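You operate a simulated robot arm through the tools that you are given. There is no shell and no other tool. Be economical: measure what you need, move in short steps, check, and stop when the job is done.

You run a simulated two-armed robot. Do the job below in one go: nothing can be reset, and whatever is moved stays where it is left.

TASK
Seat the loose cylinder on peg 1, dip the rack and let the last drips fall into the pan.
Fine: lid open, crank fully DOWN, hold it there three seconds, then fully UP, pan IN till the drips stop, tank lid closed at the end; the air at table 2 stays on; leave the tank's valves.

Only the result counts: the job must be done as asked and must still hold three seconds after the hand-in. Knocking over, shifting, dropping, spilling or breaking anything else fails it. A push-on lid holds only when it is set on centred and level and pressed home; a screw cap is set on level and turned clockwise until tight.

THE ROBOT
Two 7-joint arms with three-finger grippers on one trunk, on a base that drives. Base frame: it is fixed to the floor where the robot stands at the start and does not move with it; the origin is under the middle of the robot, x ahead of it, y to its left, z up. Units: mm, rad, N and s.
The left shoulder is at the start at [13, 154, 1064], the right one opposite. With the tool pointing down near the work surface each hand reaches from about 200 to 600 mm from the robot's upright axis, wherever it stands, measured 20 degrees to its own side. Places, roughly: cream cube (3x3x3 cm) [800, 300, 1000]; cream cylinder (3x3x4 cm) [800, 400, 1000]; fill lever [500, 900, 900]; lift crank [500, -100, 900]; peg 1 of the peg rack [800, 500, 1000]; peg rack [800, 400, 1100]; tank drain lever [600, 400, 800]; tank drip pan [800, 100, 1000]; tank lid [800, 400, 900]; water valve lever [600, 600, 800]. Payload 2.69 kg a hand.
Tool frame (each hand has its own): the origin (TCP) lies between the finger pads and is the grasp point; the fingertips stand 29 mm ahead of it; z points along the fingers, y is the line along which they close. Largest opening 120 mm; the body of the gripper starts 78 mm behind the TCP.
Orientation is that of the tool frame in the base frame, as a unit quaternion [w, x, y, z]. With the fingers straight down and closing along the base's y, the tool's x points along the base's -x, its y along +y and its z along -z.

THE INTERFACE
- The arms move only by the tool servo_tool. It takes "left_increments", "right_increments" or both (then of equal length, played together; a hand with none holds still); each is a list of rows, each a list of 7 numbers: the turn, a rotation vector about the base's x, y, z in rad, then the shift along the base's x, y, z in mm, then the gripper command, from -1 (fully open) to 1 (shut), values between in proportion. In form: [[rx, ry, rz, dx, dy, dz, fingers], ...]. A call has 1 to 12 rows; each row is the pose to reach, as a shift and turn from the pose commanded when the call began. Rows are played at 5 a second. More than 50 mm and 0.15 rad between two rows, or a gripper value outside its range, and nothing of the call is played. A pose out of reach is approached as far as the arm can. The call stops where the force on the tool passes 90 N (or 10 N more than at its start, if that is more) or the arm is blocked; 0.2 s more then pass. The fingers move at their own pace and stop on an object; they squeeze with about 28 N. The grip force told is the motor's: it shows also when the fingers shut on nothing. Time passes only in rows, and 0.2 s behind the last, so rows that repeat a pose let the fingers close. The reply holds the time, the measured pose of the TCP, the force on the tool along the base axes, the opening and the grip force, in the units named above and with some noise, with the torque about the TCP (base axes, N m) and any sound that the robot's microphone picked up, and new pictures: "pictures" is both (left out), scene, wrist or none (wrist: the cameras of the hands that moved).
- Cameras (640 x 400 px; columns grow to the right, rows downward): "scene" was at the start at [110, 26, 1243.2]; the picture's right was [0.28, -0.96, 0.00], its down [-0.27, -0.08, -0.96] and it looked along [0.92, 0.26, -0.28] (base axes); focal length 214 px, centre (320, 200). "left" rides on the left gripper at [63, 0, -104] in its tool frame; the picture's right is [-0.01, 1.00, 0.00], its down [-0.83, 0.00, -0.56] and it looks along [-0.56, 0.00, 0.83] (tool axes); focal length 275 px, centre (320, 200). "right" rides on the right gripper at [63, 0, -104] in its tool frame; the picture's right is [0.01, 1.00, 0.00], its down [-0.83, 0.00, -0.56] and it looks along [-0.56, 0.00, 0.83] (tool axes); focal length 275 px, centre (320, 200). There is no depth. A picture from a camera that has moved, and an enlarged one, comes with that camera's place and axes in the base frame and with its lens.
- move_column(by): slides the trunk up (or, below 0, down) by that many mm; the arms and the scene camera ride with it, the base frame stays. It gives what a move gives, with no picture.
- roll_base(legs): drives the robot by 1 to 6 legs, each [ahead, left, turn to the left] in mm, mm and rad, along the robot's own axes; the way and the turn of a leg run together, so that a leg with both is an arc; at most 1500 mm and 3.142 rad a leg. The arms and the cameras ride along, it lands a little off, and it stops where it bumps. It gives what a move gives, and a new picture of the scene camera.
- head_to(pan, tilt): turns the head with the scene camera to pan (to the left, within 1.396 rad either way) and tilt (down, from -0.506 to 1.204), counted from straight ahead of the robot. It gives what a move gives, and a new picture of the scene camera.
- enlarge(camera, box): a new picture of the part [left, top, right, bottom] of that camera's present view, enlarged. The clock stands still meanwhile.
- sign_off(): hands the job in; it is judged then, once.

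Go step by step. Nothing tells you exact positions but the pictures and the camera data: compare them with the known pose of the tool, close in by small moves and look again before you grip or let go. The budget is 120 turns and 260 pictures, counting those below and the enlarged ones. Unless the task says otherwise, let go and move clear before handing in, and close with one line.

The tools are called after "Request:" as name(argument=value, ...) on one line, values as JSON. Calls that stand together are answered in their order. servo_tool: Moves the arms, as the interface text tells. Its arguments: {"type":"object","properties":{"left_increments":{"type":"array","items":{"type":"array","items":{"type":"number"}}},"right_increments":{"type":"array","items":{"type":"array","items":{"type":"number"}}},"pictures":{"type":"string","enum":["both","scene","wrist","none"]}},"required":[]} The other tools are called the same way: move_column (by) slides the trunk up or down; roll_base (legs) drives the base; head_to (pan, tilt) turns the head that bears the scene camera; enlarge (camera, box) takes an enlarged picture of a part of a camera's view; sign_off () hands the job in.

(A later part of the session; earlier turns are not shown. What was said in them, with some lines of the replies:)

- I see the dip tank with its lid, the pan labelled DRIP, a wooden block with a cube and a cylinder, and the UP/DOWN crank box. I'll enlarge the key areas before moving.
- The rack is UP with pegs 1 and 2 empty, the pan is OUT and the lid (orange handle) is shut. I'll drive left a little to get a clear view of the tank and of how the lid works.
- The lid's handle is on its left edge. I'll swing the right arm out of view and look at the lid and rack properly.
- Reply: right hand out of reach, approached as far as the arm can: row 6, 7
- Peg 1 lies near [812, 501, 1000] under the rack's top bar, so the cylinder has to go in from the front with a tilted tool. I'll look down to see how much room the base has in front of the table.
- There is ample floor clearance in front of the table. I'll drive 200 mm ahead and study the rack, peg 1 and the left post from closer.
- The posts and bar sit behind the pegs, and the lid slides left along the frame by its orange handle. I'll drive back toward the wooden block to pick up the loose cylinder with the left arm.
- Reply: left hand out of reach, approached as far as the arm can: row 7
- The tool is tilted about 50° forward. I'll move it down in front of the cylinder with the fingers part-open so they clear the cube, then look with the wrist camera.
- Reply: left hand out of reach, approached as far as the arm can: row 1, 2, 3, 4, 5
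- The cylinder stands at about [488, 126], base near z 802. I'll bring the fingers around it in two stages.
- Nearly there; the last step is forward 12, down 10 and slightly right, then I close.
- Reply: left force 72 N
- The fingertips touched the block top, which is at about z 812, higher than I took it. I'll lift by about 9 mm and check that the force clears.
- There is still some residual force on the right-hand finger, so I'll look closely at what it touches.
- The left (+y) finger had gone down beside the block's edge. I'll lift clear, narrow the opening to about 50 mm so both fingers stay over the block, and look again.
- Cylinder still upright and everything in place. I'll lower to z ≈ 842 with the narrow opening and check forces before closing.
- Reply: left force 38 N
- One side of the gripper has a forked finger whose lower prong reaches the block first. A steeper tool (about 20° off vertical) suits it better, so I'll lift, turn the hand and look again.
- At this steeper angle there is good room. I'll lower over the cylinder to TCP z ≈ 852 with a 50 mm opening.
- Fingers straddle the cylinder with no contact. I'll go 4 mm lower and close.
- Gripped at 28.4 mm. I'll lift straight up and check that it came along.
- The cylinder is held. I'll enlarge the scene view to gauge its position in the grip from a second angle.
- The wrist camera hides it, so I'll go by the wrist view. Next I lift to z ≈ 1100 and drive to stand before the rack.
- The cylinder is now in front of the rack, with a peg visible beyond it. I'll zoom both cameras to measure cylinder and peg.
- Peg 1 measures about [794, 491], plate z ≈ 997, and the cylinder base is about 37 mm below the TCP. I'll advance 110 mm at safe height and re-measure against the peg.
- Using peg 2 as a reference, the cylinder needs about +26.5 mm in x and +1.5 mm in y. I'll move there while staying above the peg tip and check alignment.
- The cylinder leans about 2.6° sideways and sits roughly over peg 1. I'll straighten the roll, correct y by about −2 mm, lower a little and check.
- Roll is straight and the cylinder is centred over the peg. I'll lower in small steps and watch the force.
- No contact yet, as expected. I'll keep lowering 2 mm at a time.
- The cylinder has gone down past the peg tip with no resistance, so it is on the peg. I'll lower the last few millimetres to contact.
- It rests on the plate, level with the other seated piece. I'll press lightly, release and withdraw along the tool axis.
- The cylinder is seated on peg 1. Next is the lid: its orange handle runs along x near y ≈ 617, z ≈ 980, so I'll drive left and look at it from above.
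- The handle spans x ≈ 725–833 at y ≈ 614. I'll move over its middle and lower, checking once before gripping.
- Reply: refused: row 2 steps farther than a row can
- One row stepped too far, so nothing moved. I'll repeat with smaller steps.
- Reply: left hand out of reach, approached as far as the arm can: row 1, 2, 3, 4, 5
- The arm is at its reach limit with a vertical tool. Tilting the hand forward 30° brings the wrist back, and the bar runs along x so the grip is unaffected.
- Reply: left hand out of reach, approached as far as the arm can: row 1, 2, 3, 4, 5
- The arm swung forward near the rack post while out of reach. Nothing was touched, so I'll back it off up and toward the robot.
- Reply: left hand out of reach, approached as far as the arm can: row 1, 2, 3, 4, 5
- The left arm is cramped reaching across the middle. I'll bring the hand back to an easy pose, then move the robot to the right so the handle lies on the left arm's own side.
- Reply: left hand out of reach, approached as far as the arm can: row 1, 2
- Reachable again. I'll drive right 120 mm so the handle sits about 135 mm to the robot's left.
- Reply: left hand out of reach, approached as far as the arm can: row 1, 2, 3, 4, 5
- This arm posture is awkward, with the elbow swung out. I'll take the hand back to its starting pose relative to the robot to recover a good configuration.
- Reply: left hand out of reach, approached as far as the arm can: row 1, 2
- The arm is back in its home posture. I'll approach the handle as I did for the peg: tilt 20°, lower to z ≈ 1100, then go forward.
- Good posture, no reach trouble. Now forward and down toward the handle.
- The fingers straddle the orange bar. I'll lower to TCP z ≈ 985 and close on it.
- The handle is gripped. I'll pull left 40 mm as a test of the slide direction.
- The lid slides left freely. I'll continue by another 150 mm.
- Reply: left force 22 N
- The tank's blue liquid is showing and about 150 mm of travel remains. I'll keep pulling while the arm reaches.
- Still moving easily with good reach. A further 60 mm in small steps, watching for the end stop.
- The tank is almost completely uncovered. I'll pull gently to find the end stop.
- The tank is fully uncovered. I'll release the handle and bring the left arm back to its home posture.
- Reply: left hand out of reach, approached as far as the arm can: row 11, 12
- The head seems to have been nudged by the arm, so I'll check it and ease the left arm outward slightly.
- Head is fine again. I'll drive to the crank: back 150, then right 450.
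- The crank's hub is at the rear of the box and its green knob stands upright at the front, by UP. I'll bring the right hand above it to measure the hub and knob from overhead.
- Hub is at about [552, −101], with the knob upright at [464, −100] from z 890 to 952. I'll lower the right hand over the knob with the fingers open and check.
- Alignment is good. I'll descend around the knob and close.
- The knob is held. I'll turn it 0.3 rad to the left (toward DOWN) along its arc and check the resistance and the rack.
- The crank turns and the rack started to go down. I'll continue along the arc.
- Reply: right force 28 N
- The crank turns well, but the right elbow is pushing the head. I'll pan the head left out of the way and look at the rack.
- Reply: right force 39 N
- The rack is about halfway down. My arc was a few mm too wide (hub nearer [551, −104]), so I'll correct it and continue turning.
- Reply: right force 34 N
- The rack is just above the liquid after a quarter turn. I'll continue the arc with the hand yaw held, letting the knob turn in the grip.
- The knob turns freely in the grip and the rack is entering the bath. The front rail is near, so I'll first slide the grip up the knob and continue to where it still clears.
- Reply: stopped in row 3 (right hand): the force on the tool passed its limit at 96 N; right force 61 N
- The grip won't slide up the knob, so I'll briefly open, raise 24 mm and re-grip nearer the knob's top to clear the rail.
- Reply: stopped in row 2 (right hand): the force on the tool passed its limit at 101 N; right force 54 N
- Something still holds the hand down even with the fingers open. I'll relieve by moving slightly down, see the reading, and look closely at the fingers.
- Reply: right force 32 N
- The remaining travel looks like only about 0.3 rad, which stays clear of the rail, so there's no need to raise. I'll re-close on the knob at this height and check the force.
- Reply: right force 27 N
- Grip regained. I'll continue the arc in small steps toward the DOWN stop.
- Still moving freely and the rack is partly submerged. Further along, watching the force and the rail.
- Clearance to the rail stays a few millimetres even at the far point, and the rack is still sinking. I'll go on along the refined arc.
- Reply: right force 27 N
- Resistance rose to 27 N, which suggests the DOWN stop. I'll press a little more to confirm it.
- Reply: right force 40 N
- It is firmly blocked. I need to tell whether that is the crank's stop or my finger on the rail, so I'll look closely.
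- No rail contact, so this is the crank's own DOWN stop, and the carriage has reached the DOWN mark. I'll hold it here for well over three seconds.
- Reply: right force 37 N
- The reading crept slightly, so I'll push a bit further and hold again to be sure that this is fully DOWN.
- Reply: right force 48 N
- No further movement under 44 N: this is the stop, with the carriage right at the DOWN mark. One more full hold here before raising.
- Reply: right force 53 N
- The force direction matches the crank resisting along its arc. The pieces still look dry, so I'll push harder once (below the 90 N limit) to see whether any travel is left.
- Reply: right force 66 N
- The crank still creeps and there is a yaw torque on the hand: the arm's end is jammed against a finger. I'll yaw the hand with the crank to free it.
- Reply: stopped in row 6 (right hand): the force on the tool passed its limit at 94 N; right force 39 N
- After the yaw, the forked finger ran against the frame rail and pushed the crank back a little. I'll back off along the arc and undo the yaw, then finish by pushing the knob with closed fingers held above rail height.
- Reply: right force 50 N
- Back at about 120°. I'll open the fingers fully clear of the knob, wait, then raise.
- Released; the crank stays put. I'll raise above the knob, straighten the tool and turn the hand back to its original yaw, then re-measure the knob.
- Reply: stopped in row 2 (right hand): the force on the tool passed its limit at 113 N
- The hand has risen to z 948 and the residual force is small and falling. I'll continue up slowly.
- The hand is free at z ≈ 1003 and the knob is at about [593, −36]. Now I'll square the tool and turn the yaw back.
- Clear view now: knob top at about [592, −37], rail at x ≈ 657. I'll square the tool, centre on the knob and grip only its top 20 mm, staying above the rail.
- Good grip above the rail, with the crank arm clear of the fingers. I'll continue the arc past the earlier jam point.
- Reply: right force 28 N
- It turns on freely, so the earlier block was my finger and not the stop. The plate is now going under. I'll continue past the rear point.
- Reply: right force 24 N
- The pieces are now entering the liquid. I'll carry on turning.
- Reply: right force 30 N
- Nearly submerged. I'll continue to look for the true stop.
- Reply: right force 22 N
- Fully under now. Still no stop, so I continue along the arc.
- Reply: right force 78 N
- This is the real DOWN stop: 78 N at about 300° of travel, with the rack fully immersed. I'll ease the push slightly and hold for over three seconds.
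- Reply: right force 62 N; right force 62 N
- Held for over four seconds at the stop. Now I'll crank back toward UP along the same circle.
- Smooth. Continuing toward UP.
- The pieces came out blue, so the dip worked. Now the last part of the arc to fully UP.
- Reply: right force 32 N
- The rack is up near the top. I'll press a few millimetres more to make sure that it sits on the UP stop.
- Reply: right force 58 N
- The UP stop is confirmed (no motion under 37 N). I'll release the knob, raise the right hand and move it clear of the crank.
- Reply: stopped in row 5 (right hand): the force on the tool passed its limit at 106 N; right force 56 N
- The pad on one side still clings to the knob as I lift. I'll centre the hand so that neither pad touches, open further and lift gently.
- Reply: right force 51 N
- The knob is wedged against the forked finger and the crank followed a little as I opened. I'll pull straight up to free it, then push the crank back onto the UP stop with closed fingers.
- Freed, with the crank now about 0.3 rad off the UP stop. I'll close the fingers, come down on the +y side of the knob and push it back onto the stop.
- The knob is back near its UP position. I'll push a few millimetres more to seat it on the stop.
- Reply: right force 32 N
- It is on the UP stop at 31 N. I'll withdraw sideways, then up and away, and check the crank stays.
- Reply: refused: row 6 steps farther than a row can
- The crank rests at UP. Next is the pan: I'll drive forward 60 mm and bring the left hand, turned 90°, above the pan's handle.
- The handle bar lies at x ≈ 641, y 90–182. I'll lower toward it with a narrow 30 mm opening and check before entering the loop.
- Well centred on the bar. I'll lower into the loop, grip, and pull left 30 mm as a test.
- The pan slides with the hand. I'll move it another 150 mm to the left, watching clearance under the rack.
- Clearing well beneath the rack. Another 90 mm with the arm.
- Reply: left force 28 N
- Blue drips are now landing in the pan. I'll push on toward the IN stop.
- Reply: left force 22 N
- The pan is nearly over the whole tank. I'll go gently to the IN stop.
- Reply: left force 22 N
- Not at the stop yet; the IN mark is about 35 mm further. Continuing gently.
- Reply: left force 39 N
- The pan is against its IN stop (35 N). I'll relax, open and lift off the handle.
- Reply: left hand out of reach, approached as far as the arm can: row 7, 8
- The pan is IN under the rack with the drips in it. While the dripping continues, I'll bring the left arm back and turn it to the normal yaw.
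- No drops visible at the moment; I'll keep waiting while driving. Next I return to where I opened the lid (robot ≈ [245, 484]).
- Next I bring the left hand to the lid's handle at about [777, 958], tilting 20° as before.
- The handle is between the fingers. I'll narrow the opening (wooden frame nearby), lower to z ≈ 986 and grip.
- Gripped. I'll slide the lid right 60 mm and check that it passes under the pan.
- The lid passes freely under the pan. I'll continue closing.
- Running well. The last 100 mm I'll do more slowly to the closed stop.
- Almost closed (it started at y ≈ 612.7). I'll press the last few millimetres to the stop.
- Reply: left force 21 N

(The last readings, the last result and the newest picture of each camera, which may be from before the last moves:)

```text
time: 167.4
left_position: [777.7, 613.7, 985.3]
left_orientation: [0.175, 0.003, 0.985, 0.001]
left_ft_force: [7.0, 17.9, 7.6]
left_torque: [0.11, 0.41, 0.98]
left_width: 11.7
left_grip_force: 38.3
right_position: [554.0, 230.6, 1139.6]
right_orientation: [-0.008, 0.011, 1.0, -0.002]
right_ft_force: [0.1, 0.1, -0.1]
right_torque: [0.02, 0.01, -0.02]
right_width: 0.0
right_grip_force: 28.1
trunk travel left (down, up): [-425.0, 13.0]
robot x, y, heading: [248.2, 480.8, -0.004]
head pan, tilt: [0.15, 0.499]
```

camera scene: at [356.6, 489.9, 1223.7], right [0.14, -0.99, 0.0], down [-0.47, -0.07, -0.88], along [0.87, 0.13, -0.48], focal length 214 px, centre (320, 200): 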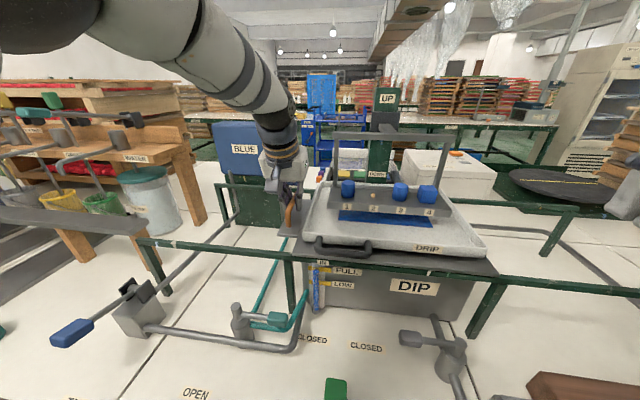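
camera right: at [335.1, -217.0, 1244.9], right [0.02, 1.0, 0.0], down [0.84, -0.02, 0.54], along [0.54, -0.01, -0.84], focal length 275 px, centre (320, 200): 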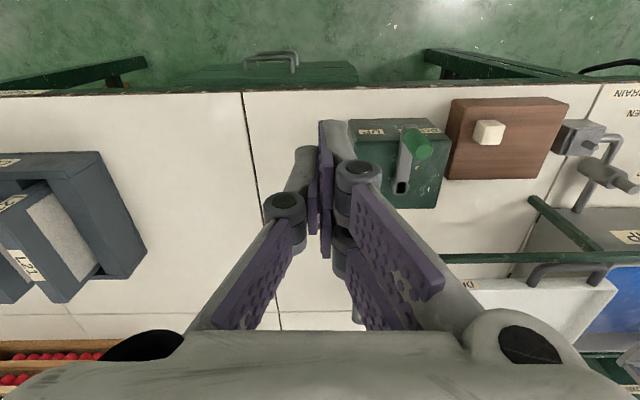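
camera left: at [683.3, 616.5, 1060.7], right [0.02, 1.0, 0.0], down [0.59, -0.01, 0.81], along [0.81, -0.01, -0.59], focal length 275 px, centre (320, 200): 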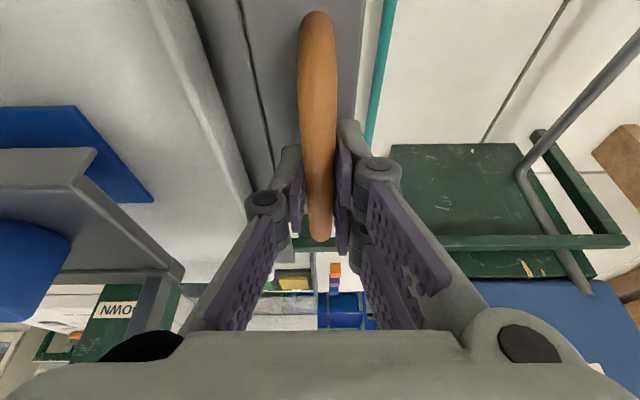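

The lid is closed on its stop. I'll release with a small opening (the pan is close) and lift away slowly.

Request:
servo_tool(left_increments=[[0, 0, 0, 0, 3, 0, 0.8], [0, 0, 0, 0, 4, 0, 0.55], [0, 0, 0, 0, 4, 0, 0.5], [0, 0, 0, -2, 4, 6, 0.5], [0, 0, 0, -6, 4, 18, 0.5], [0, 0, 0, -15, 4, 40, 0.5], [0, 0, 0, -30, 4, 75, 0.5], [0, 0, 0, -55, 10, 110, 0.5], [0, 0.05, 0, -85, 30, 135, 0.5], [0, 0.12, 0, -115, 60, 160, 0.5], [0, 0.2, 0, -140, 95, 180, 0.5], [0, 0.3, 0, -165, 130, 190, 0.5]], pictures="scene")

Request:
enlarge(camera="scene", box=[220, 130, 500, 300])

```text
time: 170.0
left_position: [610.7, 739.0, 1175.7]
left_orientation: [0.024, 0.005, 1.0, 0.0]
left_ft_force: [0.2, 0.1, -0.2]
left_torque: [-0.02, -0.01, 0.0]
left_width: 29.8
left_grip_force: 0.1
right_position: [553.1, 229.8, 1139.7]
right_orientation: [-0.008, 0.01, 1.0, -0.001]
right_ft_force: [-0.3, 1.3, -0.2]
right_torque: [-0.01, 0.02, 0.01]
right_width: 0.3
right_grip_force: 27.9
trunk travel left (down, up): [-425.0, 13.0]
robot x, y, heading: [250.4, 475.0, -0.008]
head pan, tilt: [0.15, 0.499]
camera scene: at [356.3, 490.9, 1223.7], right [0.15, -0.99, 0.0], down [-0.47, -0.07, -0.88], along [0.87, 0.13, -0.48], focal length 214 px, centre (320, 200)
```

scene: 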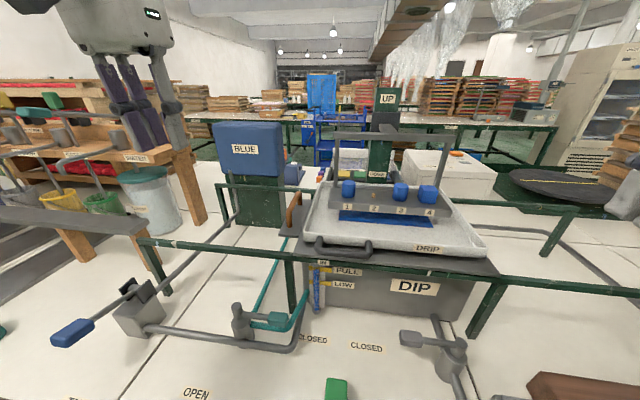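

```text
2.29 times, centred on (360, 215) of scene
camera zoom: at [356.3, 490.9, 1223.7], right [0.15, -0.99, 0.0], down [-0.47, -0.07, -0.88], along [0.87, 0.13, -0.48], focal length 490 px, centre (229, 166)
```

zoom: 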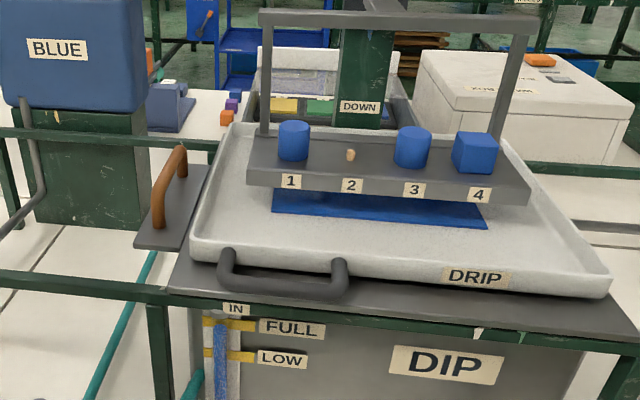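

Everything is in place. I'll look at the crank from here and check closely for remaining drips.

Request:
enlarge(camera="scene", box=[325, 175, 445, 235])

Request:
head_to(pan=-0.75, tilt=0.6)

Request:
enlarge(camera="scene", box=[200, 120, 440, 280])

```text
5.33 times, centred on (385, 205) of scene
camera zoom: at [356.3, 490.9, 1223.7], right [0.15, -0.99, 0.0], down [-0.47, -0.07, -0.88], along [0.87, 0.13, -0.48], focal length 1144 px, centre (-27, 173)
```

zoom: 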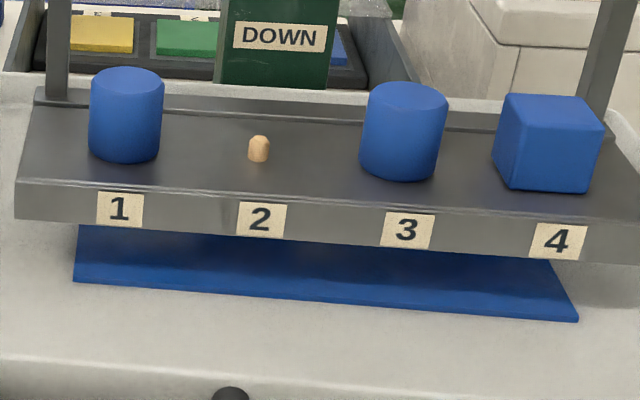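

```text
time: 171.2
left_position: [612.8, 736.8, 1174.8]
left_orientation: [0.025, 0.005, 1.0, 0.001]
left_ft_force: [-0.1, -0.1, -0.7]
left_torque: [-0.04, -0.02, -0.02]
left_width: 29.9
left_grip_force: 0.0
right_position: [553.2, 228.1, 1139.6]
right_orientation: [-0.007, 0.011, 1.0, -0.001]
right_ft_force: [0.5, -0.6, 0.7]
right_torque: [0.02, 0.01, -0.03]
right_width: 0.0
right_grip_force: 27.8
trunk travel left (down, up): [-425.0, 13.0]
robot x, y, heading: [243.3, 479.5, -0.007]
head pan, tilt: [-0.75, 0.6]
camera scene: at [330.9, 416.5, 1214.6], right [-0.68, -0.73, 0.0], down [-0.41, 0.39, -0.83], along [0.6, -0.57, -0.56], focal length 214 px, centre (320, 200)
```

scene: 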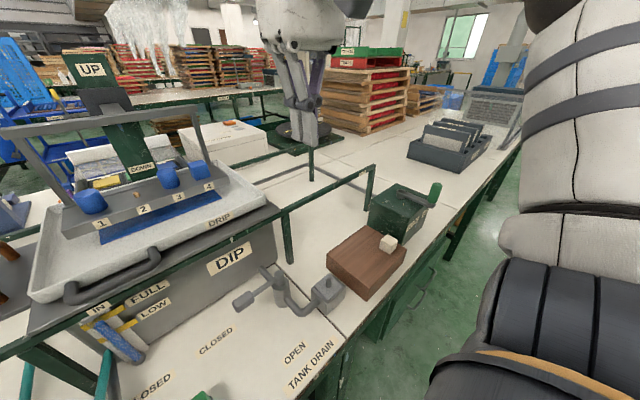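

```text
2.50 times, centred on (320, 200) of scene
camera zoom: at [330.9, 416.5, 1214.6], right [-0.68, -0.73, 0.0], down [-0.41, 0.39, -0.83], along [0.6, -0.57, -0.56], focal length 536 px, centre (320, 200)
```

zoom: 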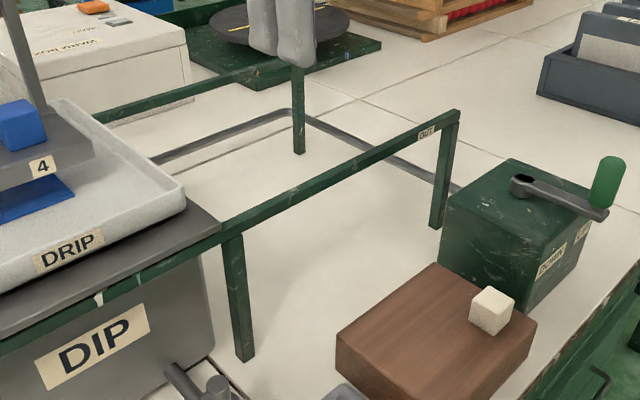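

The crank is at UP. I'll wait several more seconds for any last drips before handing in.

Request:
servo_tool(left_increments=[[0, 0, 0, 0, 0, 0, 0.5], [0, 0, 0, 0, 0, 0, 0.5], [0, 0, 0, 0, 0, 0, 0.5], [0, 0, 0, 0, 0, 0, 0.5], [0, 0, 0, 0, 0, 0, 0.5], [0, 0, 0, 0, 0, 0, 0.5], [0, 0, 0, 0, 0, 0, 0.5], [0, 0, 0, 0, 0, 0, 0.5], [0, 0, 0, 0, 0, 0, 0.5], [0, 0, 0, 0, 0, 0, 0.5], [0, 0, 0, 0, 0, 0, 0.5], [0, 0, 0, 0, 0, 0, 0.5]], pictures="none")

Request:
servo_tool(left_increments=[[0, 0, 0, 0, 0, 0, 0.5], [0, 0, 0, 0, 0, 0, 0.5], [0, 0, 0, 0, 0, 0, 0.5], [0, 0, 0, 0, 0, 0, 0.5], [0, 0, 0, 0, 0, 0, 0.5], [0, 0, 0, 0, 0, 0, 0.5], [0, 0, 0, 0, 0, 0, 0.5], [0, 0, 0, 0, 0, 0, 0.5], [0, 0, 0, 0, 0, 0, 0.5], [0, 0, 0, 0, 0, 0, 0.5], [0, 0, 0, 0, 0, 0, 0.5], [0, 0, 0, 0, 0, 0, 0.5]], pictures="none")

Request:
head_to(pan=0.0, tilt=0.5)

Request:
enlarge(camera="scene", box=[230, 130, 430, 260])

```text
time: 173.8
left_position: [612.2, 739.0, 1174.8]
left_orientation: [0.026, 0.006, 1.0, 0.0]
left_ft_force: [-0.4, -0.2, 0.5]
left_torque: [-0.02, 0.0, 0.02]
left_width: 29.8
left_grip_force: 0.0
right_position: [554.0, 229.4, 1139.4]
right_orientation: [-0.008, 0.011, 1.0, -0.001]
right_ft_force: [-0.4, 0.0, 0.4]
right_torque: [0.01, 0.02, 0.01]
right_width: 0.0
right_grip_force: 27.7
trunk travel left (down, up): [-425.0, 13.0]
robot x, y, heading: [249.0, 476.9, -0.009]
head pan, tilt: [-0.75, 0.6]
```

```text
time: 176.4
left_position: [611.6, 737.0, 1176.2]
left_orientation: [0.026, 0.005, 1.0, 0.0]
left_ft_force: [1.2, 0.2, -1.5]
left_torque: [-0.02, 0.0, 0.0]
left_width: 30.0
left_grip_force: 0.1
right_position: [553.7, 227.5, 1139.2]
right_orientation: [-0.007, 0.009, 1.0, -0.001]
right_ft_force: [-0.5, -0.1, -0.3]
right_torque: [0.0, -0.02, 0.0]
right_width: 0.3
right_grip_force: 28.0
trunk travel left (down, up): [-425.0, 13.0]
robot x, y, heading: [245.4, 476.6, -0.011]
head pan, tilt: [-0.75, 0.6]
```

```text
time: 177.5
left_position: [611.2, 737.2, 1175.5]
left_orientation: [0.025, 0.005, 1.0, 0.0]
left_ft_force: [-0.1, 0.0, -0.4]
left_torque: [-0.02, 0.01, 0.01]
left_width: 30.1
left_grip_force: 0.1
right_position: [554.0, 230.0, 1138.3]
right_orientation: [-0.007, 0.01, 1.0, 0.0]
right_ft_force: [-0.2, -0.2, 0.3]
right_torque: [0.0, 0.04, 0.0]
right_width: 0.1
right_grip_force: 27.9
trunk travel left (down, up): [-425.0, 13.0]
robot x, y, heading: [245.3, 476.1, -0.002]
head pan, tilt: [0.0, 0.499]
camera scene: at [357.5, 476.5, 1223.7], right [-0.01, -1.0, 0.0], down [-0.48, 0.0, -0.88], along [0.88, 0.0, -0.48], focal length 214 px, centre (320, 200)
```

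scene: 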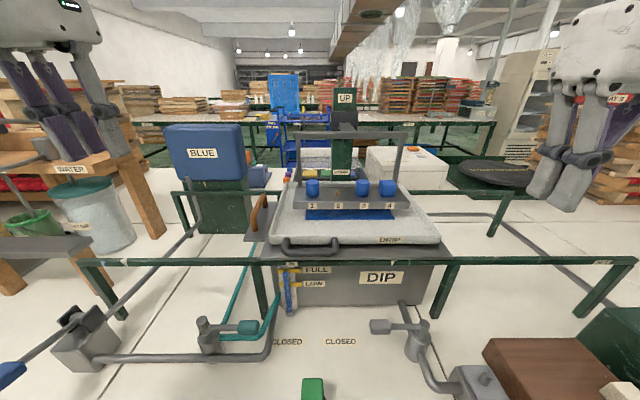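

```text
3.08 times, centred on (330, 195) of scene
camera zoom: at [357.5, 476.5, 1223.7], right [-0.01, -1.0, 0.0], down [-0.48, 0.0, -0.88], along [0.88, 0.0, -0.48], focal length 660 px, centre (289, 215)
```

zoom: 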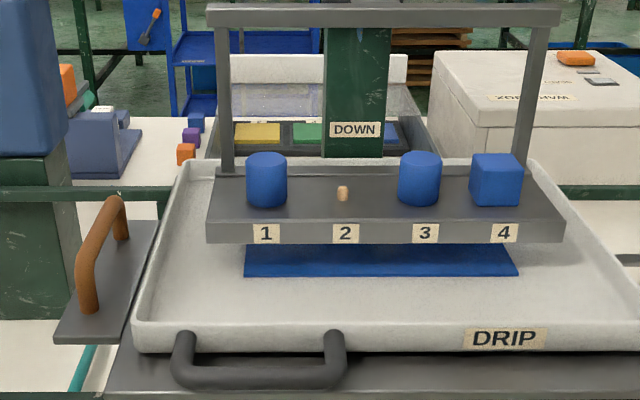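

The cylinder is on peg 1, all the pieces are dipped, the rack is UP and the lid is shut. The pan is IN with no drips falling, the valves are untouched and both hands are clear, so I'm handing in.

Request:
sign_off()

```text
The job is handed in.
```

The job is done and handed in: the loose cylinder is on peg 1, and the rack was dipped with the crank held fully DOWN for over four seconds. The crank is now fully UP, the pan is IN with no drips visible, the tank lid is closed, and I did not touch the tank valves or the air at table 2.
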